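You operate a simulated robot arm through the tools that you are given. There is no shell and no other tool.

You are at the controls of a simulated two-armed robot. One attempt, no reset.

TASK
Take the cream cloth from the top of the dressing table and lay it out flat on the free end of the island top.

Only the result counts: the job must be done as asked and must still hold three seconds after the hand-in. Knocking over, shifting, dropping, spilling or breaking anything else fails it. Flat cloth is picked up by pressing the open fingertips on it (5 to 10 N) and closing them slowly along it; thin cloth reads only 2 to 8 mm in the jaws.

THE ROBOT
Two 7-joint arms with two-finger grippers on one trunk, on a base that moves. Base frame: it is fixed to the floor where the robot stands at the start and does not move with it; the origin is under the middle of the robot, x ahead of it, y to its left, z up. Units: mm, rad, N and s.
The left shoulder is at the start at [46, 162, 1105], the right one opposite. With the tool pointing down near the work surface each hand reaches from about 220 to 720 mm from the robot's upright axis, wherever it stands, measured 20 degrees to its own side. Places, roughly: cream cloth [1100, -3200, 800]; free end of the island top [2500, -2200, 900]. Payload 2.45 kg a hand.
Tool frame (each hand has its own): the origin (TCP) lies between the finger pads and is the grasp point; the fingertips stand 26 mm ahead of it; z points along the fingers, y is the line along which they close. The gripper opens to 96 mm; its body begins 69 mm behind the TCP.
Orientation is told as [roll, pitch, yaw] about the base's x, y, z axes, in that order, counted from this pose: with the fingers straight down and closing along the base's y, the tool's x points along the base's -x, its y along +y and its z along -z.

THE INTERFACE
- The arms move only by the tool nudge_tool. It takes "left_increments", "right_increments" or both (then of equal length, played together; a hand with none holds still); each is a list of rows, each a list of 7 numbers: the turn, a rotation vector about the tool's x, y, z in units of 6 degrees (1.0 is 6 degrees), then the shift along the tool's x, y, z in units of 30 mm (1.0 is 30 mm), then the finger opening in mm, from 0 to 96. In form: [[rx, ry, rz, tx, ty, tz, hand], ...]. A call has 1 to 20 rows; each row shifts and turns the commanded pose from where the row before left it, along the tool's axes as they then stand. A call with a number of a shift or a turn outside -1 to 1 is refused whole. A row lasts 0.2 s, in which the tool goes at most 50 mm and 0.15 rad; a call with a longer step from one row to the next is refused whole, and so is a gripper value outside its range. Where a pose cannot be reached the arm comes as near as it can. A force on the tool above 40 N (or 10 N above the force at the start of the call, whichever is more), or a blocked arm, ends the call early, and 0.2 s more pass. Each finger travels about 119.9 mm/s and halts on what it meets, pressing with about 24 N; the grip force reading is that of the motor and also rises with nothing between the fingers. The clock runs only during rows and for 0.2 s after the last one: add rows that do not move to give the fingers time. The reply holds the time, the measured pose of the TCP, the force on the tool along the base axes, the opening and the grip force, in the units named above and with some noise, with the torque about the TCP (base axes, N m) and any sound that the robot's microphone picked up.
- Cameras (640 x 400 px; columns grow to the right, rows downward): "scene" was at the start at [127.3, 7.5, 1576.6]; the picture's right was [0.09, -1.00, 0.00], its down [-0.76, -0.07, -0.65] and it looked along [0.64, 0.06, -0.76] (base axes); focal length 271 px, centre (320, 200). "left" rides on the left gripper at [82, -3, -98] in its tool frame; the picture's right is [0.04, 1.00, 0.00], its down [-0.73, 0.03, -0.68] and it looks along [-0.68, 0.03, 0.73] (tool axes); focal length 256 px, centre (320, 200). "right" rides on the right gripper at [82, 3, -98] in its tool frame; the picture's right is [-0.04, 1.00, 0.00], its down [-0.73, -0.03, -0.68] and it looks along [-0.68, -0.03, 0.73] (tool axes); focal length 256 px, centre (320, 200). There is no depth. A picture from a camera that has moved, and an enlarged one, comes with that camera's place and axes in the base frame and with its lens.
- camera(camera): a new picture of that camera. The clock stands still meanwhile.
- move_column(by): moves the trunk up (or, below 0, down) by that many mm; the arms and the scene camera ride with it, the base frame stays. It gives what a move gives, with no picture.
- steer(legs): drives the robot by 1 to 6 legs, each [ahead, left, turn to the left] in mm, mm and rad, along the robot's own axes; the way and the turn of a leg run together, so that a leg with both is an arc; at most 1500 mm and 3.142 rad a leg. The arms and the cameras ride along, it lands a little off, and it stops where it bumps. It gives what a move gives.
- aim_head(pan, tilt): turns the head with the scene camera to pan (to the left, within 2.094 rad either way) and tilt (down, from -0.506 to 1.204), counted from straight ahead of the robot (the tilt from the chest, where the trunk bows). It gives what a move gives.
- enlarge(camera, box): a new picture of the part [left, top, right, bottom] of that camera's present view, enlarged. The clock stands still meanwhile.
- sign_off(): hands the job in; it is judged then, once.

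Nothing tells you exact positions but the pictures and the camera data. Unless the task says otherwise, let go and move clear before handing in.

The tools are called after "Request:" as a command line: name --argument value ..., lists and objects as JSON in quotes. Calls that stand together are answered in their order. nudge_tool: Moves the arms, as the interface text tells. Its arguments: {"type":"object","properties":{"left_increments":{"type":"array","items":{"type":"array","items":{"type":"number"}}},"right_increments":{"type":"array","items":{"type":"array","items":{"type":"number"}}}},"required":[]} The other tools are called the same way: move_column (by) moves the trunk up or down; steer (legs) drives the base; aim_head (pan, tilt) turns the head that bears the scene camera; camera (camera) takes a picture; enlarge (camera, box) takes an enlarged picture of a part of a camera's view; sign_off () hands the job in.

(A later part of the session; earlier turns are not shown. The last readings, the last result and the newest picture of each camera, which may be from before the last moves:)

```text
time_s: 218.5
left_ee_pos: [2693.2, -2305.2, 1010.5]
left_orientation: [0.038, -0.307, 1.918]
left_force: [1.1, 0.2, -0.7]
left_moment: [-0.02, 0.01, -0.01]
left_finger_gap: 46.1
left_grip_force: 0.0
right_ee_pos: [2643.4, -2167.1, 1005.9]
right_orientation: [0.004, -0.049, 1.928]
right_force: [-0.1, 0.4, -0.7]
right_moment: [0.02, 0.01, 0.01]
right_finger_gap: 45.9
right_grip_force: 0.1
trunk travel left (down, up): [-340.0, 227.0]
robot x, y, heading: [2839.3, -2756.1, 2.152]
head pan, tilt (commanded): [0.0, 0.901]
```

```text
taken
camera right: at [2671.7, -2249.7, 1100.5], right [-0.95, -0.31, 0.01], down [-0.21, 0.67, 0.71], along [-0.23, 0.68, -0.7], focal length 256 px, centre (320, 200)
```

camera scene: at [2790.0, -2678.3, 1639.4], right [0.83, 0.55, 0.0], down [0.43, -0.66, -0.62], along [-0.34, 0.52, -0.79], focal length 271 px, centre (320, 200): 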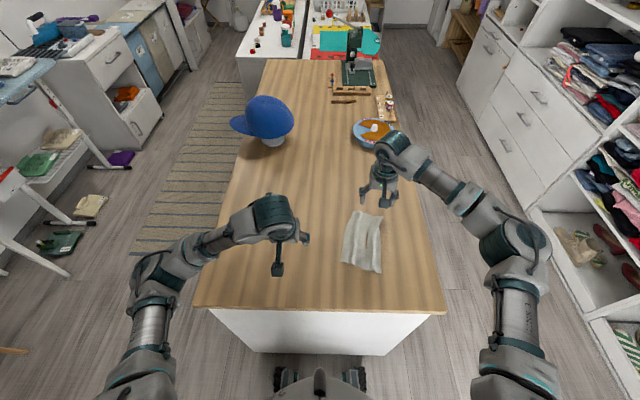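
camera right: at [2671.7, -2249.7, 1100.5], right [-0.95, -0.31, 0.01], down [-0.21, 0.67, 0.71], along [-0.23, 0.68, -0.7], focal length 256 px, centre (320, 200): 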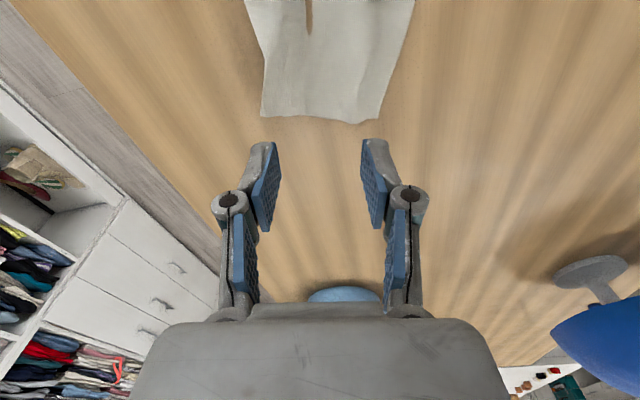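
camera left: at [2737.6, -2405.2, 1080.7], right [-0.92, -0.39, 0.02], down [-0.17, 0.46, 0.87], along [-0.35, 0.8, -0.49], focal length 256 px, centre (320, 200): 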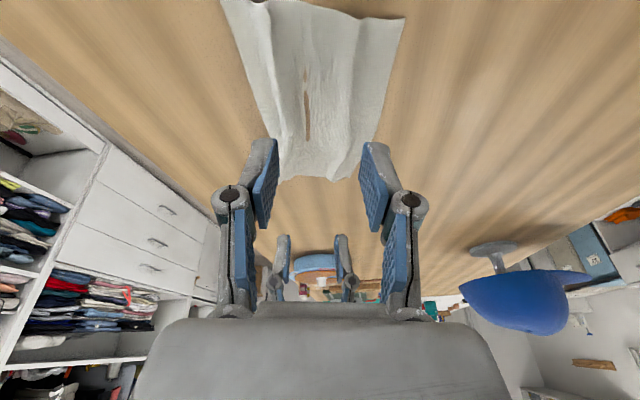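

Request:
nudge_tool --left_increments '[[0.36, 0, 0, 0.164, 0, 0.516, 46], [0, 0, 0, 0.164, 0, 0.516, 46], [0, 0, 0, 0.164, 0, 0.516, 46], [0, 0, 0, 0.164, 0, 0.516, 46], [0, 0, 0, 0.164, 0, 0.516, 46], [0, 0, 0, 0.14, 0, 0.44, 46], [0, 0, 0, 0, 0, 0, 46], [0, 0, 0, 0, 0, 0, 46]]' --right_increments '[[0, 0, 0, 0.026, 0, 0.528, 46], [0, 0, 0, 0.026, 0, 0.528, 46], [0, 0, 0, 0.026, 0, 0.528, 46], [0, 0, 0, 0.026, 0, 0.528, 46], [0, 0, 0, 0.026, 0, 0.528, 46], [0, 0, 0, 0.022, 0, 0.44, 46], [0, 0, 0, 0, 0, 0, 46], [0, 0, 0, 0, 0, 0, 46]]'

Request:
camera --camera "left"

Request:
camera --camera "right"

```text
time_s: 220.3
left_ee_pos: [2695.8, -2305.6, 915.1]
left_orientation: [0.0, -0.306, 1.918]
left_force: [0.6, -1.0, -0.1]
left_moment: [-0.02, 0.0, -0.03]
left_finger_gap: 46.2
left_grip_force: 0.1
right_ee_pos: [2644.5, -2167.0, 913.0]
right_orientation: [0.005, -0.049, 1.929]
right_force: [-0.5, 0.8, -0.4]
right_moment: [-0.01, 0.03, -0.01]
right_finger_gap: 46.0
right_grip_force: 0.0
trunk travel left (down, up): [-340.0, 227.0]
robot x, y, heading: [2840.6, -2752.7, 2.158]
head pan, tilt (commanded): [0.0, 0.901]
```

```text
taken
camera left: at [2734.9, -2405.9, 986.7], right [-0.93, -0.38, -0.01], down [-0.2, 0.45, 0.87], along [-0.32, 0.81, -0.49], focal length 256 px, centre (320, 200)
```

left: 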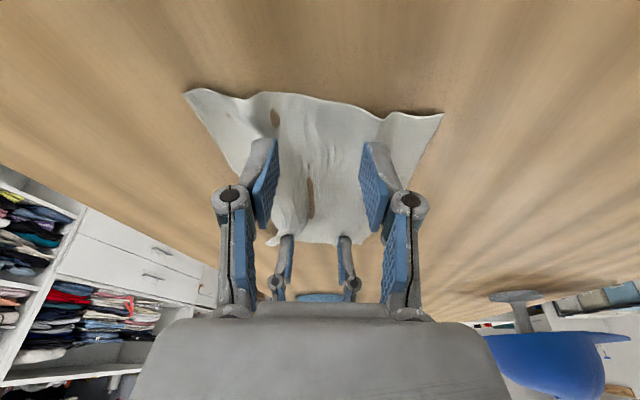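

```text
taken
camera right: at [2672.1, -2249.4, 1007.5], right [-0.95, -0.31, 0.01], down [-0.21, 0.67, 0.71], along [-0.23, 0.68, -0.7], focal length 256 px, centre (320, 200)
```

right: 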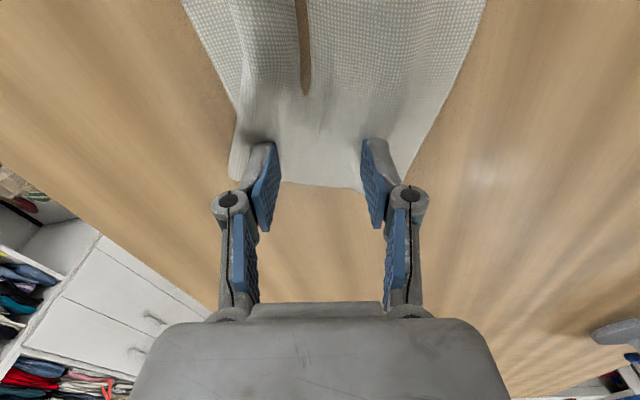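

Request:
nudge_tool --left_increments '[[0, 0, 0, 0.02, 0, 0.0635, 46], [0, 0, 0, 0.02, 0, 0.0635, 46], [0, 0, 0, 0.01, 0, 0.032, 46], [0, 0, 0, 0, 0, 0, 46], [0, 0, 0, 0, 0, 0, 46]]' --right_increments '[[0, 0, 0, 0.003, 0, 0.06, 46], [0, 0, 0, 0.003, 0, 0.06, 46], [0, 0, 0, 0.001, 0, 0.03, 46], [0, 0, 0, 0, 0, 0, 46], [0, 0, 0, 0, 0, 0, 46]]'

```text
time_s: 221.5
left_ee_pos: [2694.9, -2305.5, 910.0]
left_orientation: [0.0, -0.308, 1.918]
left_force: [-0.7, 0.0, 0.2]
left_moment: [0.01, 0.01, 0.03]
left_finger_gap: 46.1
left_grip_force: 0.0
right_ee_pos: [2643.4, -2167.8, 908.1]
right_orientation: [0.006, -0.05, 1.928]
right_force: [0.0, -0.2, 0.1]
right_moment: [0.0, 0.03, 0.02]
right_finger_gap: 46.0
right_grip_force: 0.1
trunk travel left (down, up): [-340.0, 227.0]
robot x, y, heading: [2843.2, -2755.8, 2.155]
head pan, tilt (commanded): [0.0, 0.901]
```

Request:
nudge_tool --left_increments '[[0, 0, 0, 0.012, 0, 0.038, 46], [0, 0, 0, 0.008, 0, 0.025, 46], [0, 0, 0, 0, 0, 0, 46], [0, 0, 0, 0, 0, 0, 46]]' --right_increments '[[0, 0, 0, 0.002, 0, 0.04, 46], [0, 0, 0, 0.001, 0, 0.03, 46], [0, 0, 0, 0, 0, 0, 46], [0, 0, 0, 0, 0, 0, 46]]'

```text
time_s: 222.5
left_ee_pos: [2693.9, -2306.6, 908.2]
left_orientation: [-0.001, -0.307, 1.918]
left_force: [-0.4, 0.1, -0.7]
left_moment: [0.01, 0.01, 0.0]
left_finger_gap: 46.1
left_grip_force: 0.1
right_ee_pos: [2643.2, -2166.6, 907.2]
right_orientation: [0.007, -0.048, 1.928]
right_force: [-0.5, 0.5, 4.5]
right_moment: [0.03, -0.14, 0.0]
right_finger_gap: 46.3
right_grip_force: 0.4
trunk travel left (down, up): [-340.0, 227.0]
robot x, y, heading: [2841.1, -2753.0, 2.157]
head pan, tilt (commanded): [0.0, 0.901]
```

Request:
nudge_tool --left_increments '[[0, 0, 0, 0.01, 0, 0.03, 46], [0, 0, 0, 0.006, 0, 0.02, 46], [0, 0, 0, 0, 0, 0, 46], [0, 0, 0, 0, 0, 0, 46]]' --right_increments '[[0, 0, 0, 0, 0, 0.008, 46], [0, 0, 0, 0, 0, 0, 46], [0, 0, 0, 0, 0, 0, 46], [0, 0, 0, 0, 0, 0, 46]]'

```text
time_s: 223.5
left_ee_pos: [2695.0, -2306.9, 907.8]
left_orientation: [-0.002, -0.309, 1.919]
left_force: [-0.8, 1.8, 7.7]
left_moment: [-0.04, 0.11, -0.04]
left_finger_gap: 46.6
left_grip_force: 0.5
right_ee_pos: [2642.9, -2167.2, 906.5]
right_orientation: [0.006, -0.049, 1.929]
right_force: [-0.4, 0.8, 5.2]
right_moment: [0.03, -0.13, 0.04]
right_finger_gap: 46.7
right_grip_force: 0.7
trunk travel left (down, up): [-340.0, 227.0]
robot x, y, heading: [2841.6, -2757.4, 2.155]
head pan, tilt (commanded): [0.0, 0.901]
```

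Pressing at 8 N and 5 N. I spread both grippers slowly from 46 to 84 mm.

Request:
nudge_tool --left_increments '[[0, 0, 0, 0, 0, 0, 49], [0, 0, 0, 0, 0, 0, 52], [0, 0, 0, 0, 0, 0, 55], [0, 0, 0, 0, 0, 0, 58], [0, 0, 0, 0, 0, 0, 61], [0, 0, 0, 0, 0, 0, 64], [0, 0, 0, 0, 0, 0, 67], [0, 0, 0, 0, 0, 0, 70], [0, 0, 0, 0, 0, 0, 73], [0, 0, 0, 0, 0, 0, 76], [0, 0, 0, 0, 0, 0, 79], [0, 0, 0, 0, 0, 0, 82], [0, 0, 0, 0, 0, 0, 84]]' --right_increments '[[0, 0, 0, 0, 0, 0, 49], [0, 0, 0, 0, 0, 0, 52], [0, 0, 0, 0, 0, 0, 55], [0, 0, 0, 0, 0, 0, 58], [0, 0, 0, 0, 0, 0, 61], [0, 0, 0, 0, 0, 0, 64], [0, 0, 0, 0, 0, 0, 67], [0, 0, 0, 0, 0, 0, 70], [0, 0, 0, 0, 0, 0, 73], [0, 0, 0, 0, 0, 0, 76], [0, 0, 0, 0, 0, 0, 79], [0, 0, 0, 0, 0, 0, 82], [0, 0, 0, 0, 0, 0, 84]]'

Request:
camera --camera "left"

Request:
camera --camera "right"

```text
time_s: 226.3
left_ee_pos: [2694.1, -2305.2, 907.8]
left_orientation: [0.0, -0.308, 1.918]
left_force: [0.3, -0.1, 0.1]
left_moment: [0.0, 0.01, -0.01]
left_finger_gap: 84.0
left_grip_force: 0.0
right_ee_pos: [2643.7, -2166.6, 906.1]
right_orientation: [0.005, -0.049, 1.927]
right_force: [0.5, 0.7, 0.3]
right_moment: [-0.03, 0.01, -0.02]
right_finger_gap: 84.1
right_grip_force: 0.1
trunk travel left (down, up): [-340.0, 227.0]
robot x, y, heading: [2840.6, -2755.2, 2.155]
head pan, tilt (commanded): [0.0, 0.901]
```

```text
taken
camera left: at [2734.7, -2406.5, 977.7], right [-0.93, -0.38, -0.01], down [-0.2, 0.45, 0.87], along [-0.32, 0.81, -0.49], focal length 256 px, centre (320, 200)
```

left: 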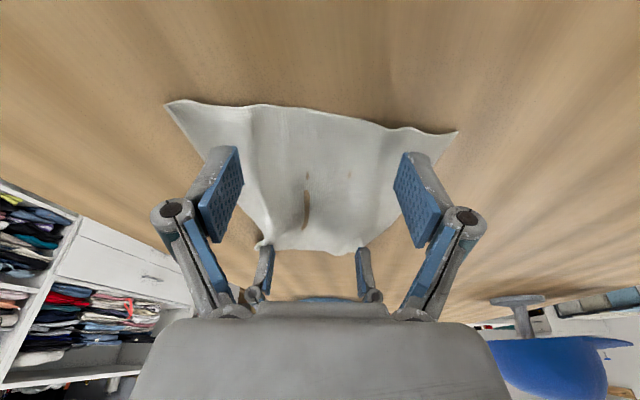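

```text
taken
camera right: at [2671.9, -2249.1, 1000.6], right [-0.95, -0.31, 0.01], down [-0.21, 0.67, 0.71], along [-0.23, 0.68, -0.7], focal length 256 px, centre (320, 200)
```

right: 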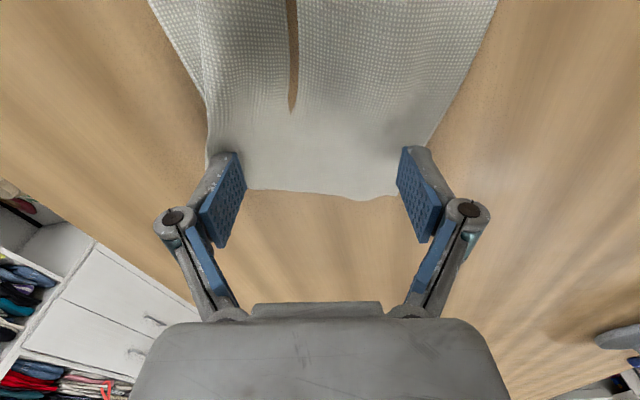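

That flattened it a lot. I raise both hands and look again.

Request:
nudge_tool --left_increments '[[0, 0, 0, -0.05, 0, -0.159, 84], [0, 0, 0, -0.1, 0, -0.318, 84], [0, 0, 0, -0.2, 0, -0.635, 84], [0, 0, 0, -0.2, 0, -0.635, 84], [0, 0, 0, -0.2, 0, -0.635, 84], [0, 0, 0, -0.2, 0, -0.635, 84], [0, 0, 0, 0, 0.9, 0, 84], [0, 0, 0, 0, 1, 0, 84], [0, 0, 0, 0, 1, 0, 84], [0, 0, 0, 0, 1, 0, 84], [0, 0, 0, 0, 1, 0, 84], [0, 0, 0, 0, 1, 0, 84], [0, 0, 0, 0, 0, 0, 84]]' --right_increments '[[0, 0, 0, -0.008, 0, -0.167, 84], [0, 0, 0, -0.016, 0, -0.333, 84], [0, 0, 0, -0.032, 0, -0.667, 84], [0, 0, 0, -0.032, 0, -0.667, 84], [0, 0, 0, -0.032, 0, -0.667, 84], [0, 0, 0, -0.032, 0, -0.667, 84], [0, 0, 0, 0, 0, 0, 84], [0, 0, 0, 0, 0, 0, 84], [0, 0, 0, 0, 0, 0, 84], [0, 0, 0, 0, 0, 0, 84], [0, 0, 0, 0, 0, 0, 84], [0, 0, 0, 0, 0, 0, 84], [0, 0, 0, 0, 0, 0, 84]]'

Request:
enlarge --camera "scene" --box '[310, 190, 410, 280]'

Request:
camera --camera "right"

```text
time_s: 229.1
left_ee_pos: [2526.2, -2368.1, 1001.8]
left_orientation: [-0.002, -0.307, 1.919]
left_force: [0.3, 0.8, -0.4]
left_moment: [-0.01, 0.01, 0.0]
left_finger_gap: 83.7
left_grip_force: 0.0
right_ee_pos: [2644.6, -2167.0, 1001.2]
right_orientation: [0.004, -0.05, 1.929]
right_force: [-0.8, -0.3, 0.1]
right_moment: [-0.03, 0.01, 0.02]
right_finger_gap: 84.1
right_grip_force: 0.0
trunk travel left (down, up): [-340.0, 227.0]
robot x, y, heading: [2839.9, -2755.7, 2.157]
head pan, tilt (commanded): [0.0, 0.901]
```

```text
4.44 times, centred on (360, 235) of scene
camera zoom: at [2790.3, -2677.9, 1639.3], right [0.83, 0.55, 0.0], down [0.43, -0.66, -0.62], along [-0.34, 0.51, -0.79], focal length 1206 px, centre (142, 44)
```

zoom: 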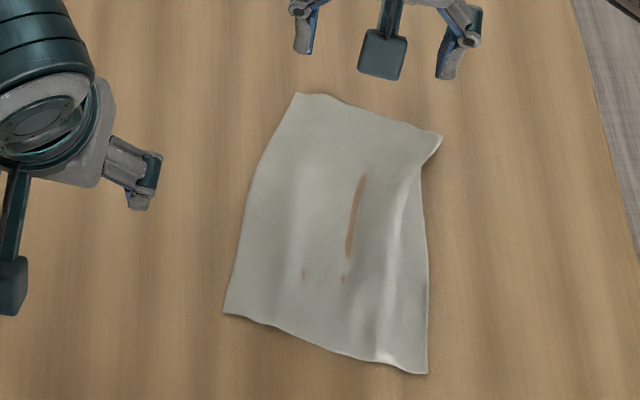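

```text
taken
camera right: at [2671.9, -2249.2, 1096.1], right [-0.95, -0.31, 0.01], down [-0.21, 0.67, 0.71], along [-0.23, 0.68, -0.7], focal length 256 px, centre (320, 200)
```

right: 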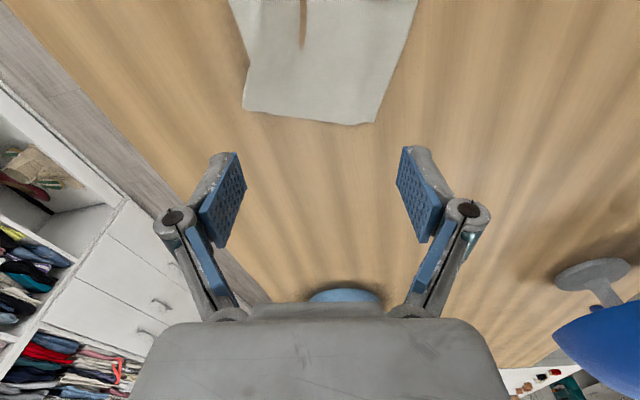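

Much better: near end about 138 mm wide, far end 112 mm, with one wave left along the right side. I'll spread the far end once more with the right hand, starting wider.

Request:
nudge_tool --right_increments '[[0, 0, 0.4, 0.4, -0.14, 0, 66], [0, 0, 0, 0.03, 0, 0.6, 66], [0, 0, 0, 0.03, 0, 0.6, 66], [0, 0, 0, 0.03, 0, 0.6, 66], [0, 0, 0, 0.03, 0, 0.6, 66], [0, 0, 0, 0.025, 0, 0.5, 66], [0, 0, 0, 0, 0, 0, 66], [0, 0, 0, 0, 0, 0, 66]]'

Request:
camera --camera "right"

```text
time_s: 230.9
left_ee_pos: [2528.0, -2368.2, 1000.4]
left_orientation: [0.0, -0.308, 1.918]
left_force: [-0.6, -0.1, 0.0]
left_moment: [-0.02, -0.02, 0.02]
left_finger_gap: 83.9
left_grip_force: 0.0
right_ee_pos: [2651.7, -2176.5, 914.0]
right_orientation: [0.008, -0.045, 1.888]
right_force: [0.0, -0.4, -0.3]
right_moment: [-0.01, 0.02, 0.0]
right_finger_gap: 66.1
right_grip_force: 0.2
trunk travel left (down, up): [-340.0, 227.0]
robot x, y, heading: [2839.6, -2758.3, 2.158]
head pan, tilt (commanded): [0.0, 0.901]
```

```text
taken
camera right: at [2676.1, -2260.5, 1008.1], right [-0.96, -0.27, 0.01], down [-0.19, 0.68, 0.71], along [-0.2, 0.68, -0.7], focal length 256 px, centre (320, 200)
```

right: 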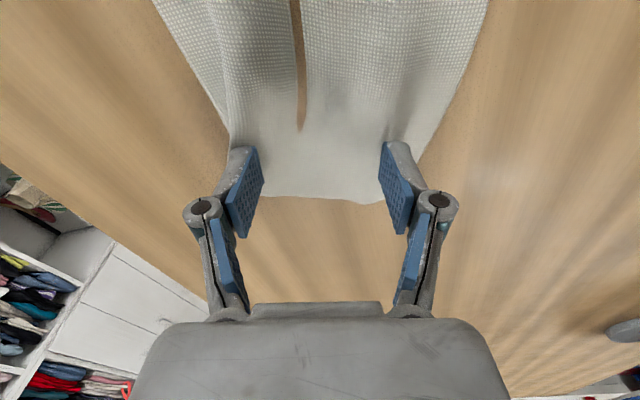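

Request:
nudge_tool --right_increments '[[0, 0, 0, 0.005, 0, 0.1, 66], [0, 0, 0, 0.005, 0, 0.1, 66], [0, 0, 0, 0.002, 0, 0.05, 66], [0, 0, 0, 0, 0, 0, 66], [0, 0, 0, 0, 0, 0, 66]]'

```text
time_s: 232.1
left_ee_pos: [2527.6, -2366.9, 1001.4]
left_orientation: [-0.002, -0.306, 1.92]
left_force: [-0.6, -0.6, -0.7]
left_moment: [-0.03, 0.01, 0.0]
left_finger_gap: 83.9
left_grip_force: 0.0
right_ee_pos: [2651.5, -2176.2, 905.2]
right_orientation: [0.008, -0.049, 1.887]
right_force: [0.0, 0.0, 1.0]
right_moment: [0.05, -0.02, 0.0]
right_finger_gap: 66.3
right_grip_force: 0.0
trunk travel left (down, up): [-340.0, 227.0]
robot x, y, heading: [2842.0, -2753.7, 2.154]
head pan, tilt (commanded): [0.0, 0.901]
```

Request:
nudge_tool --right_increments '[[0, 0, 0, 0.001, 0, 0.03, 66], [0, 0, 0, 0, 0, 0, 66], [0, 0, 0, 0, 0, 0, 66]]'

```text
time_s: 232.9
left_ee_pos: [2528.5, -2366.8, 1001.1]
left_orientation: [0.0, -0.309, 1.919]
left_force: [0.6, -0.5, -1.0]
left_moment: [0.01, 0.05, -0.03]
left_finger_gap: 84.0
left_grip_force: 0.1
right_ee_pos: [2652.4, -2176.2, 903.9]
right_orientation: [0.006, -0.046, 1.887]
right_force: [-0.5, 1.1, 0.7]
right_moment: [0.0, 0.0, 0.0]
right_finger_gap: 66.1
right_grip_force: 0.0
trunk travel left (down, up): [-340.0, 227.0]
robot x, y, heading: [2842.7, -2753.4, 2.159]
head pan, tilt (commanded): [0.0, 0.901]
```

Request:
nudge_tool --right_increments '[[0, 0, 0, 0.001, 0, 0.034, 66], [0, 0, 0, 0.001, 0, 0.034, 66], [0, 0, 0, 0, 0, 0, 66], [0, 0, 0, 0, 0, 0, 66]]'

```text
time_s: 233.9
left_ee_pos: [2527.6, -2368.7, 1002.4]
left_orientation: [0.0, -0.307, 1.919]
left_force: [0.1, 0.3, 0.4]
left_moment: [-0.02, -0.02, -0.03]
left_finger_gap: 84.1
left_grip_force: 0.1
right_ee_pos: [2651.3, -2176.7, 902.7]
right_orientation: [0.009, -0.049, 1.884]
right_force: [-1.2, -0.7, 4.1]
right_moment: [-0.03, -0.15, -0.03]
right_finger_gap: 65.6
right_grip_force: 0.0
trunk travel left (down, up): [-340.0, 227.0]
robot x, y, heading: [2838.9, -2759.1, 2.153]
head pan, tilt (commanded): [0.0, 0.901]
```

Request:
nudge_tool --right_increments '[[0, 0, 0, 0.001, 0, 0.02, 69], [0, 0, 0, 0.001, 0, 0.022, 72], [0, 0, 0, 0.001, 0, 0.022, 75], [0, 0, 0, 0.001, 0, 0.024, 78], [0, 0, 0, 0.001, 0, 0.024, 81], [0, 0, 0, 0, 0, 0, 81]]'

Request:
camera --camera "right"

```text
time_s: 235.3
left_ee_pos: [2528.8, -2368.9, 1001.6]
left_orientation: [-0.002, -0.307, 1.921]
left_force: [0.4, 0.0, 0.3]
left_moment: [-0.02, -0.01, 0.0]
left_finger_gap: 84.1
left_grip_force: 0.0
right_ee_pos: [2652.8, -2177.1, 900.2]
right_orientation: [0.007, -0.047, 1.887]
right_force: [-0.6, 0.4, 0.9]
right_moment: [0.01, -0.07, 0.03]
right_finger_gap: 81.6
right_grip_force: 0.6
trunk travel left (down, up): [-340.0, 227.0]
robot x, y, heading: [2842.0, -2753.3, 2.159]
head pan, tilt (commanded): [0.0, 0.901]
```

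```text
taken
camera right: at [2675.9, -2260.3, 994.2], right [-0.96, -0.27, 0.01], down [-0.19, 0.68, 0.71], along [-0.2, 0.68, -0.7], focal length 256 px, centre (320, 200)
```

right: 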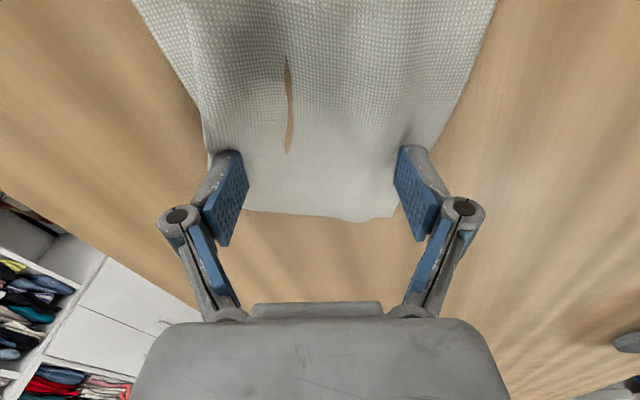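

Request:
nudge_tool --right_increments '[[0, 0, 0, 0.002, 0, 0.04, 83], [0, 0, 0, 0.002, 0, 0.034, 86], [0, 0, 0, 0.002, 0, 0.034, 89], [0, 0, 0, 0.002, 0, 0.034, 92], [0, 0, 0, 0.002, 0, 0.034, 95], [0, 0, 0, 0, 0, 0, 95]]'

Request:
camera --camera "right"

```text
time_s: 236.7
left_ee_pos: [2528.5, -2368.3, 1003.4]
left_orientation: [-0.003, -0.306, 1.919]
left_force: [-0.4, 0.1, 0.2]
left_moment: [0.01, 0.0, 0.05]
left_finger_gap: 83.7
left_grip_force: 0.0
right_ee_pos: [2651.6, -2177.3, 894.6]
right_orientation: [0.008, -0.047, 1.886]
right_force: [0.6, -0.1, 0.5]
right_moment: [-0.03, -0.04, 0.01]
right_finger_gap: 95.0
right_grip_force: 0.0
trunk travel left (down, up): [-340.0, 227.0]
robot x, y, heading: [2839.5, -2752.7, 2.156]
head pan, tilt (commanded): [0.0, 0.901]
```

```text
taken
camera right: at [2676.0, -2260.4, 989.0], right [-0.96, -0.27, 0.01], down [-0.18, 0.68, 0.71], along [-0.2, 0.68, -0.7], focal length 256 px, centre (320, 200)
```

right: 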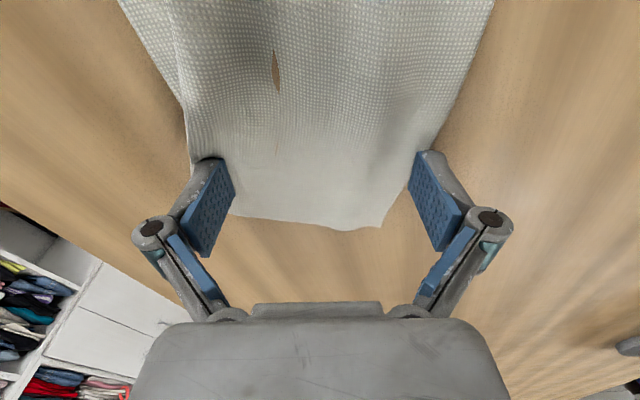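

The far end is now much wider. I lift the right hand clear and check the overall shape.

Request:
nudge_tool --right_increments '[[0, 0, 0, -0.01, 0, -0.25, 95], [0, 0, 0, -0.02, 0, -0.4, 95], [0, 0, 0, -0.032, 0, -0.667, 95], [0, 0, 0, -0.032, 0, -0.667, 95], [0, 0, 0, -0.032, 0, -0.667, 95], [0, 0, 0, -0.032, 0, -0.667, 95], [0, 0, 0, -0.032, 0, -0.667, 95], [0, 0, 0, -0.4, -0.6, 0, 95], [0, 0, 0, 0, -0.8, 0, 95], [0, 0, 0, 0, -0.8, 0, 95], [0, 0, 0, 0, 0, 0, 95]]'

Request:
enlarge --camera "scene" --box '[310, 190, 410, 280]'

```text
time_s: 239.1
left_ee_pos: [2527.3, -2366.5, 1002.2]
left_orientation: [-0.001, -0.307, 1.918]
left_force: [1.0, 1.0, 0.3]
left_moment: [-0.01, 0.01, 0.0]
left_finger_gap: 83.9
left_grip_force: 0.0
right_ee_pos: [2711.3, -2145.0, 1014.6]
right_orientation: [0.006, -0.048, 1.887]
right_force: [-0.2, 0.0, -0.3]
right_moment: [0.0, 0.01, 0.02]
right_finger_gap: 95.1
right_grip_force: 0.1
trunk travel left (down, up): [-340.0, 227.0]
robot x, y, heading: [2839.8, -2757.5, 2.153]
head pan, tilt (commanded): [0.0, 0.901]
```

```text
4.44 times, centred on (360, 235) of scene
camera zoom: at [2792.0, -2676.5, 1639.3], right [0.83, 0.55, 0.0], down [0.43, -0.66, -0.62], along [-0.34, 0.51, -0.79], focal length 1206 px, centre (142, 44)
```

zoom: 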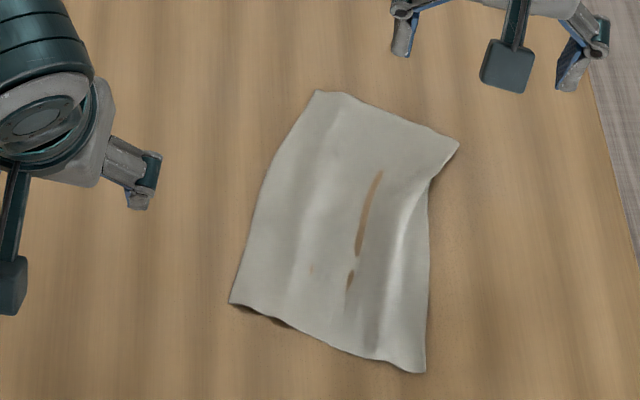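

The cloth has no folds left, just soft waves across its width (about 112–135 of 145 mm). I'll stretch it with two hands: the left pins the left side and the right drags the right side outward, both hands rolled apart so they fit side by side. First I get the hands into that posture.

Request:
nudge_tool --right_increments '[[0, 0, 0, 0.81, 0.3, 0, 40], [0, 0, 0, 0.81, 0.3, 0, 0], [0, 0, 0, 0.81, 0.32, 0, 0], [-1, 0, 0, 0, 0, 0, 0], [-1, 0, 0, 0, 0, 0, 0], [-1, 0, 0, 0, 0, 0, 0], [-1, 0, 0, 0, 0, 0, 0], [0, 0, 0, 0, 0, 0, 0], [0, 0, 0, 0, 0, 0, 0]]' --left_increments '[[0, 0, 0, -0.5, -0.7, 0.15, 40], [0, 0, 0, -0.5, -0.7, 0.15, 0], [0, 0, 0, -0.5, -0.7, 0.15, 0], [0, 0, 0, -0.5, -0.6, 0.15, 0], [0, 0, 0, -0.28, -0.6, 0.12, 0], [1, 0, 0, 0, 0, 0, 0], [1, 0, 0, 0, 0, 0, 0], [1, 0, 0, 0, 0, 0, 0], [1, 0, 0, 0, 0, 0, 0]]'

Request:
camera --camera "scene"

```text
time_s: 241.1
left_ee_pos: [2596.1, -2265.9, 1002.0]
left_orientation: [-0.421, -0.308, 1.917]
left_force: [0.4, -0.4, 0.4]
left_moment: [-0.02, 0.02, 0.0]
left_finger_gap: 0.0
left_grip_force: 24.2
right_ee_pos: [2708.1, -2221.8, 1010.7]
right_orientation: [0.426, -0.048, 1.888]
right_force: [-0.2, -0.3, 0.1]
right_moment: [0.03, -0.01, -0.02]
right_finger_gap: 0.0
right_grip_force: 24.0
trunk travel left (down, up): [-340.0, 227.0]
robot x, y, heading: [2841.2, -2756.9, 2.158]
head pan, tilt (commanded): [0.0, 0.901]
```

```text
taken
camera scene: at [2792.2, -2677.1, 1639.4], right [0.83, 0.55, 0.0], down [0.43, -0.66, -0.62], along [-0.34, 0.51, -0.79], focal length 271 px, centre (320, 200)
```

scene: 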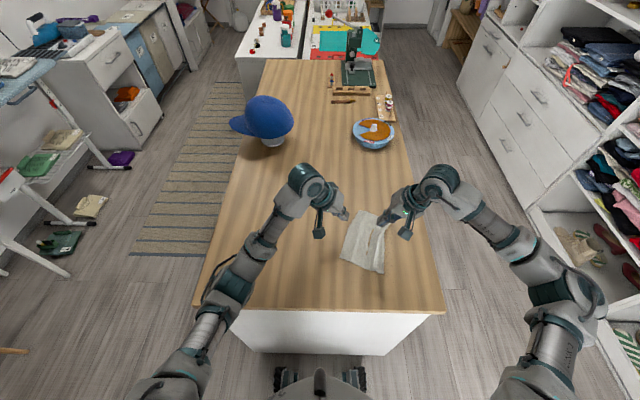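

The hands fit side by side well and the whole cloth is visible between them. I lower both to just above the cloth.

Request:
nudge_tool --left_increments '[[0, 0, 0, 0.134, -0.0767, 0.497, 0], [0, 0, 0, 0.134, -0.0767, 0.497, 0], [0, 0, 0, 0.134, -0.0767, 0.497, 0], [0, 0, 0, 0.134, -0.0767, 0.497, 0], [0, 0, 0, 0.134, -0.0767, 0.497, 0], [0, 0, 0, 0.134, -0.0767, 0.497, 0], [0, 0, 0, 0, 0, 0, 0], [0, 0, 0, 0, 0, 0, 0]]' --right_increments '[[0, 0, 0, 0.022, -0.192, 0.431, 0], [0, 0, 0, 0.022, -0.192, 0.431, 0], [0, 0, 0, 0.022, -0.192, 0.431, 0], [0, 0, 0, 0.022, -0.192, 0.431, 0], [0, 0, 0, 0.022, -0.192, 0.431, 0], [0, 0, 0, 0.022, -0.192, 0.431, 0], [0, 0, 0, 0, 0, 0, 0], [0, 0, 0, 0, 0, 0, 0]]'

Request:
enlarge --camera "scene" --box '[300, 180, 420, 290]'

```text
time_s: 242.9
left_ee_pos: [2642.8, -2250.2, 922.8]
left_orientation: [-0.42, -0.307, 1.917]
left_force: [-0.5, 0.0, -0.4]
left_moment: [0.04, 0.01, 0.0]
left_finger_gap: 0.0
left_grip_force: 23.8
right_ee_pos: [2707.1, -2223.1, 924.2]
right_orientation: [0.424, -0.047, 1.886]
right_force: [0.0, 1.0, -0.5]
right_moment: [0.01, -0.01, 0.02]
right_finger_gap: 0.1
right_grip_force: 23.7
trunk travel left (down, up): [-340.0, 227.0]
robot x, y, heading: [2840.2, -2758.0, 2.158]
head pan, tilt (commanded): [0.0, 0.901]
```

```text
3.64 times, centred on (360, 235) of scene
camera zoom: at [2793.6, -2676.6, 1639.4], right [0.83, 0.55, 0.0], down [0.43, -0.66, -0.62], along [-0.34, 0.51, -0.79], focal length 987 px, centre (174, 73)
```

zoom: 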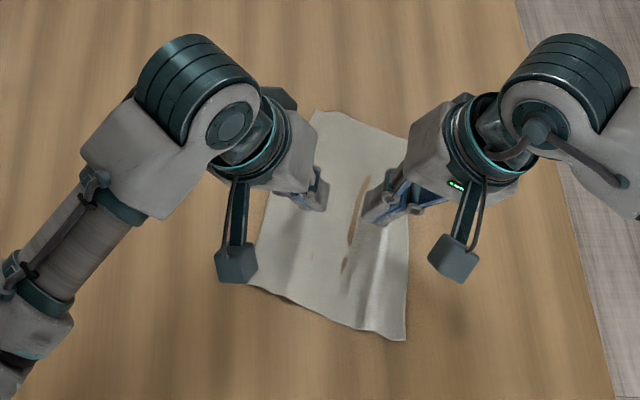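

Request:
nudge_tool --left_increments '[[0, 0, 0, 0.035, 0.045, 0.102, 0], [0, 0, 0, 0.035, 0.045, 0.102, 0], [0, 0, 0, 0, 0, 0, 0], [0, 0, 0, 0, 0, 0, 0]]' --right_increments '[[0, 0, 0, 0.007, -0.061, 0.137, 0], [0, 0, 0, 0.007, -0.061, 0.137, 0], [0, 0, 0, 0, 0, 0, 0], [0, 0, 0, 0, 0, 0, 0]]'

```text
time_s: 243.9
left_ee_pos: [2643.1, -2247.7, 915.9]
left_orientation: [-0.419, -0.307, 1.918]
left_force: [-0.7, 0.0, 0.1]
left_moment: [0.0, 0.02, 0.0]
left_finger_gap: 0.0
left_grip_force: 23.9
right_ee_pos: [2707.4, -2223.3, 917.7]
right_orientation: [0.425, -0.047, 1.887]
right_force: [0.9, -0.5, 1.0]
right_moment: [0.0, 0.0, 0.0]
right_finger_gap: 0.0
right_grip_force: 24.3
trunk travel left (down, up): [-340.0, 227.0]
robot x, y, heading: [2845.2, -2754.6, 2.156]
head pan, tilt (commanded): [0.0, 0.901]
```

Request:
nudge_tool --left_increments '[[0, 0, 0, 0.015, 0.0194, 0.0436, 0], [0, 0, 0, 0.015, 0.0194, 0.0436, 0], [0, 0, 0, 0, 0, 0, 0], [0, 0, 0, 0, 0, 0, 0]]' --right_increments '[[0, 0, 0, 0.003, -0.027, 0.061, 0], [0, 0, 0, 0.003, -0.027, 0.061, 0], [0, 0, 0, 0, 0, 0, 0], [0, 0, 0, 0, 0, 0, 0]]'

```text
time_s: 244.9
left_ee_pos: [2643.2, -2247.9, 913.0]
left_orientation: [-0.419, -0.308, 1.92]
left_force: [0.5, -0.2, -0.3]
left_moment: [0.04, 0.02, 0.01]
left_finger_gap: 0.2
left_grip_force: 23.6
right_ee_pos: [2707.7, -2221.9, 912.1]
right_orientation: [0.426, -0.049, 1.886]
right_force: [0.0, 0.3, 0.3]
right_moment: [-0.01, 0.0, 0.04]
right_finger_gap: 0.1
right_grip_force: 23.8
trunk travel left (down, up): [-340.0, 227.0]
robot x, y, heading: [2840.2, -2756.2, 2.151]
head pan, tilt (commanded): [0.0, 0.901]
```

Request:
nudge_tool --left_increments '[[0, 0, 0, 0.015, 0.0194, 0.0436, 0], [0, 0, 0, 0.01, 0.0129, 0.029, 0], [0, 0, 0, 0, 0, 0, 0], [0, 0, 0, 0, 0, 0, 0]]' --right_increments '[[0, 0, 0, 0.002, -0.0205, 0.0457, 0], [0, 0, 0, 0.001, -0.0136, 0.03, 0], [0, 0, 0, 0, 0, 0, 0], [0, 0, 0, 0, 0, 0, 0]]'

```text
time_s: 245.9
left_ee_pos: [2644.0, -2247.8, 909.7]
left_orientation: [-0.419, -0.307, 1.919]
left_force: [0.0, 0.4, 0.7]
left_moment: [-0.01, 0.05, -0.01]
left_finger_gap: 0.0
left_grip_force: 23.9
right_ee_pos: [2706.4, -2221.7, 911.0]
right_orientation: [0.425, -0.048, 1.886]
right_force: [0.3, -0.5, -0.1]
right_moment: [-0.03, -0.04, -0.01]
right_finger_gap: 0.1
right_grip_force: 23.5
trunk travel left (down, up): [-340.0, 227.0]
robot x, y, heading: [2841.2, -2756.0, 2.155]
head pan, tilt (commanded): [0.0, 0.901]
```

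Request:
nudge_tool --left_increments '[[0, 0, 0, 0.012, 0.0155, 0.035, 0], [0, 0, 0, 0.006, 0.008, 0.0175, 0], [0, 0, 0, 0, 0, 0, 0], [0, 0, 0, 0, 0, 0, 0]]' --right_increments '[[0, 0, 0, 0.002, -0.0205, 0.0457, 0], [0, 0, 0, 0.001, -0.0136, 0.03, 0], [0, 0, 0, 0, 0, 0, 0], [0, 0, 0, 0, 0, 0, 0]]'

```text
time_s: 246.9
left_ee_pos: [2642.7, -2248.4, 909.0]
left_orientation: [-0.42, -0.31, 1.919]
left_force: [-0.2, 0.6, 7.9]
left_moment: [-0.03, -0.02, -0.01]
left_finger_gap: 0.0
left_grip_force: 24.1
right_ee_pos: [2708.0, -2222.1, 908.1]
right_orientation: [0.425, -0.048, 1.888]
right_force: [0.9, -0.6, -0.3]
right_moment: [-0.04, 0.01, -0.01]
right_finger_gap: 0.0
right_grip_force: 24.7
trunk travel left (down, up): [-340.0, 227.0]
robot x, y, heading: [2842.9, -2753.8, 2.156]
head pan, tilt (commanded): [0.0, 0.901]
```

Request:
nudge_tool --right_increments '[[0, 0, 0, 0.002, -0.0136, 0.03, 0], [0, 0, 0, 0.001, -0.0136, 0.03, 0], [0, 0, 0, 0, 0, 0, 0], [0, 0, 0, 0, 0, 0, 0]]'

```text
time_s: 247.9
left_ee_pos: [2644.3, -2249.3, 908.6]
left_orientation: [-0.421, -0.309, 1.919]
left_force: [-0.9, 1.1, 9.4]
left_moment: [0.04, 0.01, -0.02]
left_finger_gap: 0.0
left_grip_force: 24.0
right_ee_pos: [2706.8, -2222.6, 907.1]
right_orientation: [0.43, -0.049, 1.885]
right_force: [1.8, 0.6, 8.8]
right_moment: [-0.06, -0.05, -0.01]
right_finger_gap: 0.0
right_grip_force: 23.4
trunk travel left (down, up): [-340.0, 227.0]
robot x, y, heading: [2841.3, -2754.3, 2.154]
head pan, tilt (commanded): [0.0, 0.901]
```

Left pins at 9 N, right presses at 9 N. I drag the right hand 30 mm outward.

Request:
nudge_tool --right_increments '[[0, 0, 0, 0, -0.0914, -0.0407, 0], [0, 0, 0, 0, -0.0914, -0.0407, 0], [0, 0, 0, 0, -0.0914, -0.0407, 0], [0, 0, 0, 0, -0.0914, -0.0407, 0], [0, 0, 0, 0, -0.0914, -0.0407, 0], [0, 0, 0, 0, -0.0914, -0.0407, 0], [0, 0, 0, 0, -0.0914, -0.0407, 0], [0, 0, 0, 0, -0.0914, -0.0407, 0], [0, 0, 0, 0, -0.0914, -0.0407, 0], [0, 0, 0, 0, -0.0914, -0.0407, 0], [0, 0, 0, 0, 0, 0, 0]]'

Request:
enlarge --camera "scene" --box '[300, 180, 420, 290]'

```text
time_s: 250.3
left_ee_pos: [2642.7, -2250.0, 909.9]
left_orientation: [-0.418, -0.306, 1.919]
left_force: [0.7, 0.3, 1.6]
left_moment: [0.0, -0.01, 0.01]
left_finger_gap: 0.0
left_grip_force: 23.5
right_ee_pos: [2735.1, -2215.1, 907.5]
right_orientation: [0.425, -0.05, 1.884]
right_force: [-3.7, -1.2, 20.5]
right_moment: [-0.24, 0.11, -0.02]
right_finger_gap: 0.2
right_grip_force: 24.2
trunk travel left (down, up): [-340.0, 227.0]
robot x, y, heading: [2843.6, -2756.7, 2.155]
head pan, tilt (commanded): [0.0, 0.901]
```

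```text
3.64 times, centred on (360, 235) of scene
camera zoom: at [2793.0, -2681.8, 1639.8], right [0.83, 0.55, 0.0], down [0.43, -0.65, -0.62], along [-0.34, 0.52, -0.78], focal length 987 px, centre (174, 73)
```

zoom: 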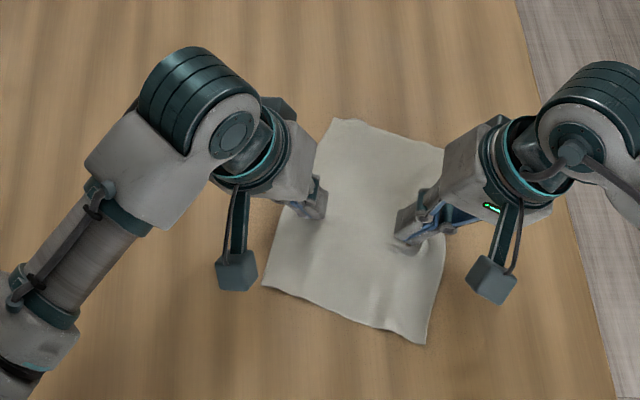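

That pulled it out beautifully flat. I lift both hands straight up and look.

Request:
nudge_tool --left_increments '[[0, 0, 0, -0.02, -0.026, -0.058, 0], [0, 0, 0, -0.0505, -0.0646, -0.145, 0], [0, 0, 0, -0.101, -0.129, -0.29, 0], [0, 0, 0, -0.202, -0.258, -0.58, 0], [0, 0, 0, -0.202, -0.258, -0.58, 0], [0, 0, 0, -0.202, -0.258, -0.58, 0], [0, 0, 0, 0, 0.6, 0, 0], [0, 0, 0, 0, 0.8, 0, 0], [0, 0, 0, 0, 0.6, 0, 0], [0, 0, 0, 0, 0, 0, 0]]' --right_increments '[[0, 0, 0, -0.001, 0.0272, -0.061, 0], [0, 0, 0, -0.003, 0.068, -0.152, 0], [0, 0, 0, -0.006, 0.136, -0.304, 0], [0, 0, 0, -0.012, 0.271, -0.609, 0], [0, 0, 0, -0.012, 0.271, -0.609, 0], [0, 0, 0, -0.012, 0.271, -0.609, 0], [0, 0, 0, 0, -0.6, 0, 0], [0, 0, 0, 0, -0.8, 0, 0], [0, 0, 0, 0, -0.6, 0, 0], [0, 0, 0, 0, 0, 0, 0]]'

Request:
enlarge --camera "scene" --box '[300, 180, 420, 290]'

Request:
camera --camera "scene"

```text
time_s: 252.5
left_ee_pos: [2588.6, -2260.9, 962.3]
left_orientation: [-0.42, -0.306, 1.919]
left_force: [0.1, -0.9, 0.6]
left_moment: [0.02, 0.0, 0.0]
left_finger_gap: 0.4
left_grip_force: 24.1
right_ee_pos: [2789.5, -2196.6, 958.4]
right_orientation: [0.425, -0.047, 1.886]
right_force: [-0.3, 0.0, -0.1]
right_moment: [-0.01, 0.03, 0.02]
right_finger_gap: 0.0
right_grip_force: 24.1
trunk travel left (down, up): [-340.0, 227.0]
robot x, y, heading: [2838.4, -2755.0, 2.152]
head pan, tilt (commanded): [0.0, 0.901]
```

```text
3.64 times, centred on (360, 235) of scene
camera zoom: at [2793.8, -2676.5, 1639.4], right [0.83, 0.55, 0.0], down [0.43, -0.66, -0.62], along [-0.34, 0.51, -0.79], focal length 987 px, centre (174, 73)
```

zoom: 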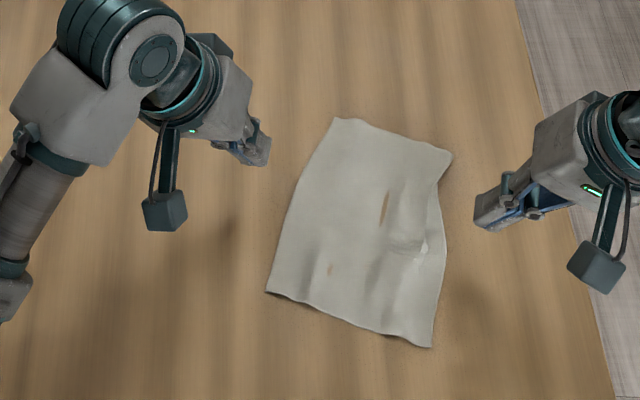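

```text
taken
camera scene: at [2793.8, -2676.5, 1639.4], right [0.83, 0.55, 0.0], down [0.43, -0.66, -0.62], along [-0.34, 0.51, -0.79], focal length 271 px, centre (320, 200)
```

scene: 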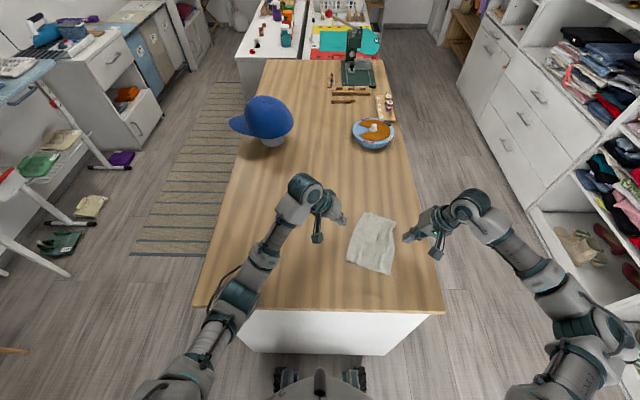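

The shape is good but soft waves remain: near end 135 mm, middle 124 mm, far end 108 mm of about 145 mm. Next I stretch the far end: right hand pins the right side, left hand drags the left side outward. I move both hands there.

Request:
nudge_tool --left_increments '[[0, 0, 0, -0.313, -0.444, 0.307, 0], [0, 0, 0, -0.313, -0.444, 0.307, 0], [0, 0, 0, -0.313, -0.444, 0.307, 0], [0, 0, 0, -0.313, -0.444, 0.307, 0], [0, 0, 0, -0.313, -0.444, 0.307, 0], [0, 0, 0, -0.313, -0.444, 0.307, 0], [0, 0, 0, 0, 0, 0, 0], [0, 0, 0, 0, 0, 0, 0]]' --right_increments '[[0, 0, 0, -0.363, 0.287, 0.128, 0], [0, 0, 0, -0.363, 0.287, 0.128, 0], [0, 0, 0, -0.363, 0.287, 0.128, 0], [0, 0, 0, -0.363, 0.287, 0.128, 0], [0, 0, 0, -0.363, 0.287, 0.128, 0], [0, 0, 0, -0.363, 0.287, 0.128, 0], [0, 0, 0, 0, 0, 0, 0], [0, 0, 0, 0, 0, 0, 0]]'

Request:
enlarge --camera "scene" --box '[300, 170, 420, 290]'

```text
time_s: 254.3
left_ee_pos: [2657.7, -2171.7, 961.7]
left_orientation: [-0.418, -0.308, 1.919]
left_force: [-1.1, 0.7, 0.1]
left_moment: [0.02, 0.01, 0.0]
left_finger_gap: 0.2
left_grip_force: 23.6
right_ee_pos: [2715.2, -2151.9, 962.0]
right_orientation: [0.426, -0.047, 1.888]
right_force: [0.0, -0.2, -0.3]
right_moment: [0.0, -0.01, -0.05]
right_finger_gap: 0.1
right_grip_force: 24.2
trunk travel left (down, up): [-340.0, 227.0]
robot x, y, heading: [2841.6, -2756.4, 2.16]
head pan, tilt (commanded): [0.0, 0.901]
```

```text
3.33 times, centred on (360, 230) of scene
camera zoom: at [2793.9, -2675.5, 1639.3], right [0.83, 0.55, 0.0], down [0.43, -0.66, -0.62], along [-0.34, 0.51, -0.79], focal length 904 px, centre (187, 100)
```

zoom: 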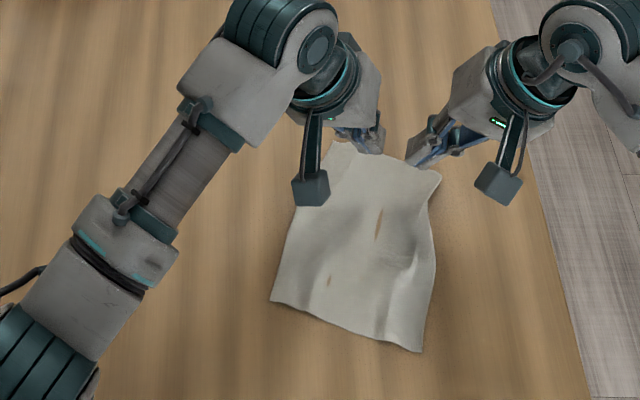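

Request:
nudge_tool --left_increments '[[0, 0, 0, 0.161, 0.207, 0.464, 0], [0, 0, 0, 0.161, 0.207, 0.464, 0], [0, 0, 0, 0.161, 0.207, 0.464, 0], [0, 0, 0, 0.02, 0.026, 0.058, 0], [0, 0, 0, 0, 0, 0, 0], [0, 0, 0, 0, 0, 0, 0]]' --right_increments '[[0, 0, 0, 0.026, -0.217, 0.487, 0], [0, 0, 0, 0.026, -0.217, 0.487, 0], [0, 0, 0, 0.026, -0.217, 0.487, 0], [0, 0, 0, 0.004, -0.034, 0.076, 0], [0, 0, 0, 0, 0, 0, 0], [0, 0, 0, 0, 0, 0, 0]]'

```text
time_s: 255.7
left_ee_pos: [2658.1, -2170.6, 912.9]
left_orientation: [-0.42, -0.308, 1.919]
left_force: [0.2, 0.2, -0.4]
left_moment: [-0.02, -0.04, -0.03]
left_finger_gap: 0.2
left_grip_force: 24.1
right_ee_pos: [2713.8, -2152.5, 909.5]
right_orientation: [0.427, -0.047, 1.887]
right_force: [-0.2, 0.8, 0.1]
right_moment: [0.01, 0.0, -0.02]
right_finger_gap: 0.0
right_grip_force: 23.7
trunk travel left (down, up): [-340.0, 227.0]
robot x, y, heading: [2840.3, -2757.8, 2.158]
head pan, tilt (commanded): [0.0, 0.901]
```

Request:
nudge_tool --left_increments '[[0, 0, 0, 0.02, 0.026, 0.058, 0], [0, 0, 0, 0.015, 0.0194, 0.0436, 0], [0, 0, 0, 0, 0, 0, 0], [0, 0, 0, 0, 0, 0, 0]]' --right_increments '[[0, 0, 0, 0.001, -0.0136, 0.03, 0], [0, 0, 0, 0.001, -0.0136, 0.03, 0], [0, 0, 0, 0, 0, 0, 0], [0, 0, 0, 0, 0, 0, 0]]'

```text
time_s: 256.7
left_ee_pos: [2658.8, -2170.6, 909.3]
left_orientation: [-0.42, -0.307, 1.92]
left_force: [-1.0, -0.7, 3.5]
left_moment: [-0.01, 0.03, -0.03]
left_finger_gap: 0.1
left_grip_force: 24.0
right_ee_pos: [2713.3, -2153.4, 909.4]
right_orientation: [0.425, -0.048, 1.886]
right_force: [1.3, -0.2, 0.6]
right_moment: [0.01, -0.01, 0.03]
right_finger_gap: 0.0
right_grip_force: 24.7
trunk travel left (down, up): [-340.0, 227.0]
robot x, y, heading: [2841.7, -2752.8, 2.157]
head pan, tilt (commanded): [0.0, 0.901]
```

Request:
nudge_tool --left_increments '[[0, 0, 0, 0.003, 0.004, 0.009, 0], [0, 0, 0, 0, 0, 0, 0], [0, 0, 0, 0, 0, 0, 0], [0, 0, 0, 0, 0, 0, 0]]' --right_increments '[[0, 0, 0, 0.001, -0.0136, 0.03, 0], [0, 0, 0, 0.001, -0.0136, 0.03, 0], [0, 0, 0, 0, 0, 0, 0], [0, 0, 0, 0, 0, 0, 0]]'

```text
time_s: 257.7
left_ee_pos: [2658.6, -2171.8, 907.9]
left_orientation: [-0.421, -0.309, 1.922]
left_force: [0.2, 1.3, 7.2]
left_moment: [0.02, 0.0, 0.03]
left_finger_gap: 0.0
left_grip_force: 24.2
right_ee_pos: [2713.0, -2153.5, 906.9]
right_orientation: [0.425, -0.049, 1.886]
right_force: [0.1, 0.8, -0.1]
right_moment: [0.03, 0.02, 0.0]
right_finger_gap: 0.0
right_grip_force: 24.3
trunk travel left (down, up): [-340.0, 227.0]
robot x, y, heading: [2841.4, -2754.8, 2.155]
head pan, tilt (commanded): [0.0, 0.901]
```

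Request:
nudge_tool --right_increments '[[0, 0, 0, 0.001, -0.0136, 0.03, 0], [0, 0, 0, 0.001, -0.0136, 0.03, 0], [0, 0, 0, 0, 0, 0, 0], [0, 0, 0, 0, 0, 0, 0]]'

```text
time_s: 258.7
left_ee_pos: [2658.7, -2172.0, 908.9]
left_orientation: [-0.417, -0.307, 1.917]
left_force: [0.1, 1.3, 4.4]
left_moment: [0.04, 0.0, 0.0]
left_finger_gap: 0.1
left_grip_force: 23.3
right_ee_pos: [2713.5, -2152.4, 907.1]
right_orientation: [0.426, -0.049, 1.887]
right_force: [1.9, 0.1, 15.0]
right_moment: [-0.1, -0.05, 0.01]
right_finger_gap: 0.1
right_grip_force: 24.1
trunk travel left (down, up): [-340.0, 227.0]
robot x, y, heading: [2838.4, -2754.2, 2.158]
head pan, tilt (commanded): [0.0, 0.901]
```

Right pins at 15 N, left presses at about 5 N. I drag the left hand outward 36 mm.

Request:
nudge_tool --left_increments '[[0, 0, 0, 0.003, 0.004, 0.009, 0], [0, 0, 0, 0, 0.0914, -0.0395, 0], [0, 0, 0, 0, 0.0914, -0.0395, 0], [0, 0, 0, 0, 0.0914, -0.0395, 0], [0, 0, 0, 0, 0.0914, -0.0395, 0], [0, 0, 0, 0, 0.0914, -0.0395, 0], [0, 0, 0, 0, 0.0914, -0.0395, 0], [0, 0, 0, 0, 0.0914, -0.0395, 0], [0, 0, 0, 0, 0.0914, -0.0395, 0], [0, 0, 0, 0, 0.0914, -0.0395, 0], [0, 0, 0, 0, 0.0914, -0.0395, 0], [0, 0, 0, 0, 0.0914, -0.0395, 0], [0, 0, 0, 0, 0.0914, -0.0395, 0], [0, 0, 0, 0, 0, 0, 0]]'

Request:
enlarge --camera "scene" --box '[300, 170, 420, 290]'

```text
time_s: 261.7
left_ee_pos: [2625.2, -2185.9, 908.3]
left_orientation: [-0.417, -0.31, 1.918]
left_force: [1.4, 0.4, 0.0]
left_moment: [0.02, -0.03, 0.0]
left_finger_gap: 0.1
left_grip_force: 24.2
right_ee_pos: [2714.1, -2153.2, 906.6]
right_orientation: [0.428, -0.051, 1.886]
right_force: [-0.2, 4.4, 26.6]
right_moment: [-0.13, -0.05, 0.0]
right_finger_gap: 0.0
right_grip_force: 24.2
trunk travel left (down, up): [-340.0, 227.0]
robot x, y, heading: [2843.2, -2753.4, 2.159]
head pan, tilt (commanded): [0.0, 0.901]
```

```text
3.33 times, centred on (360, 230) of scene
camera zoom: at [2795.6, -2680.4, 1639.8], right [0.83, 0.55, 0.0], down [0.43, -0.66, -0.62], along [-0.34, 0.52, -0.78], focal length 904 px, centre (187, 100)
```

zoom: 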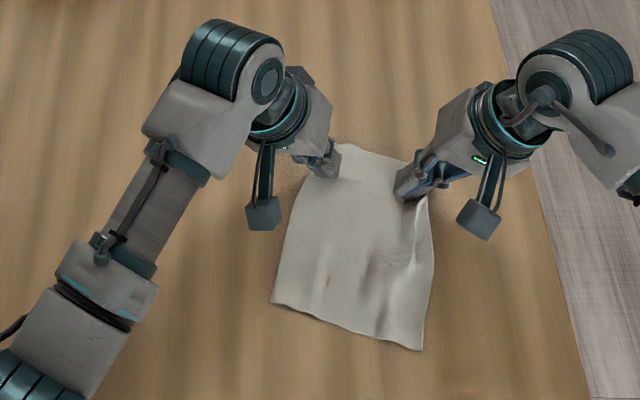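

The left finger lost pressure and slid. I'll reset it 32 mm inward and press a little harder before dragging again.

Request:
nudge_tool --left_increments '[[0, 0, 0, -0.05, -0.0646, -0.145, 0], [0, 0, 0, 0, -0.487, 0.217, 0], [0, 0, 0, 0, -0.487, 0.217, 0], [0, 0, 0, 0.05, 0.0646, 0.145, 0], [0, 0, 0, 0.01, 0.0129, 0.029, 0], [0, 0, 0, 0, 0, 0, 0], [0, 0, 0, 0, 0, 0, 0]]' --right_increments '[[0, 0, 0, 0, 0.003, -0.006, 0], [0, 0, 0, 0, 0.003, -0.006, 0], [0, 0, 0, 0, 0, 0, 0], [0, 0, 0, 0, 0, 0, 0], [0, 0, 0, 0, 0, 0, 0], [0, 0, 0, 0, 0, 0, 0], [0, 0, 0, 0, 0, 0, 0]]'

```text
time_s: 263.3
left_ee_pos: [2655.1, -2173.1, 908.8]
left_orientation: [-0.42, -0.31, 1.919]
left_force: [-2.3, 0.2, 11.9]
left_moment: [0.02, 0.04, -0.04]
left_finger_gap: 0.0
left_grip_force: 23.5
right_ee_pos: [2714.6, -2153.6, 906.5]
right_orientation: [0.426, -0.049, 1.888]
right_force: [-1.9, 4.6, 19.2]
right_moment: [-0.07, 0.01, -0.02]
right_finger_gap: 0.0
right_grip_force: 24.3
trunk travel left (down, up): [-340.0, 227.0]
robot x, y, heading: [2839.1, -2755.7, 2.154]
head pan, tilt (commanded): [0.0, 0.901]
```

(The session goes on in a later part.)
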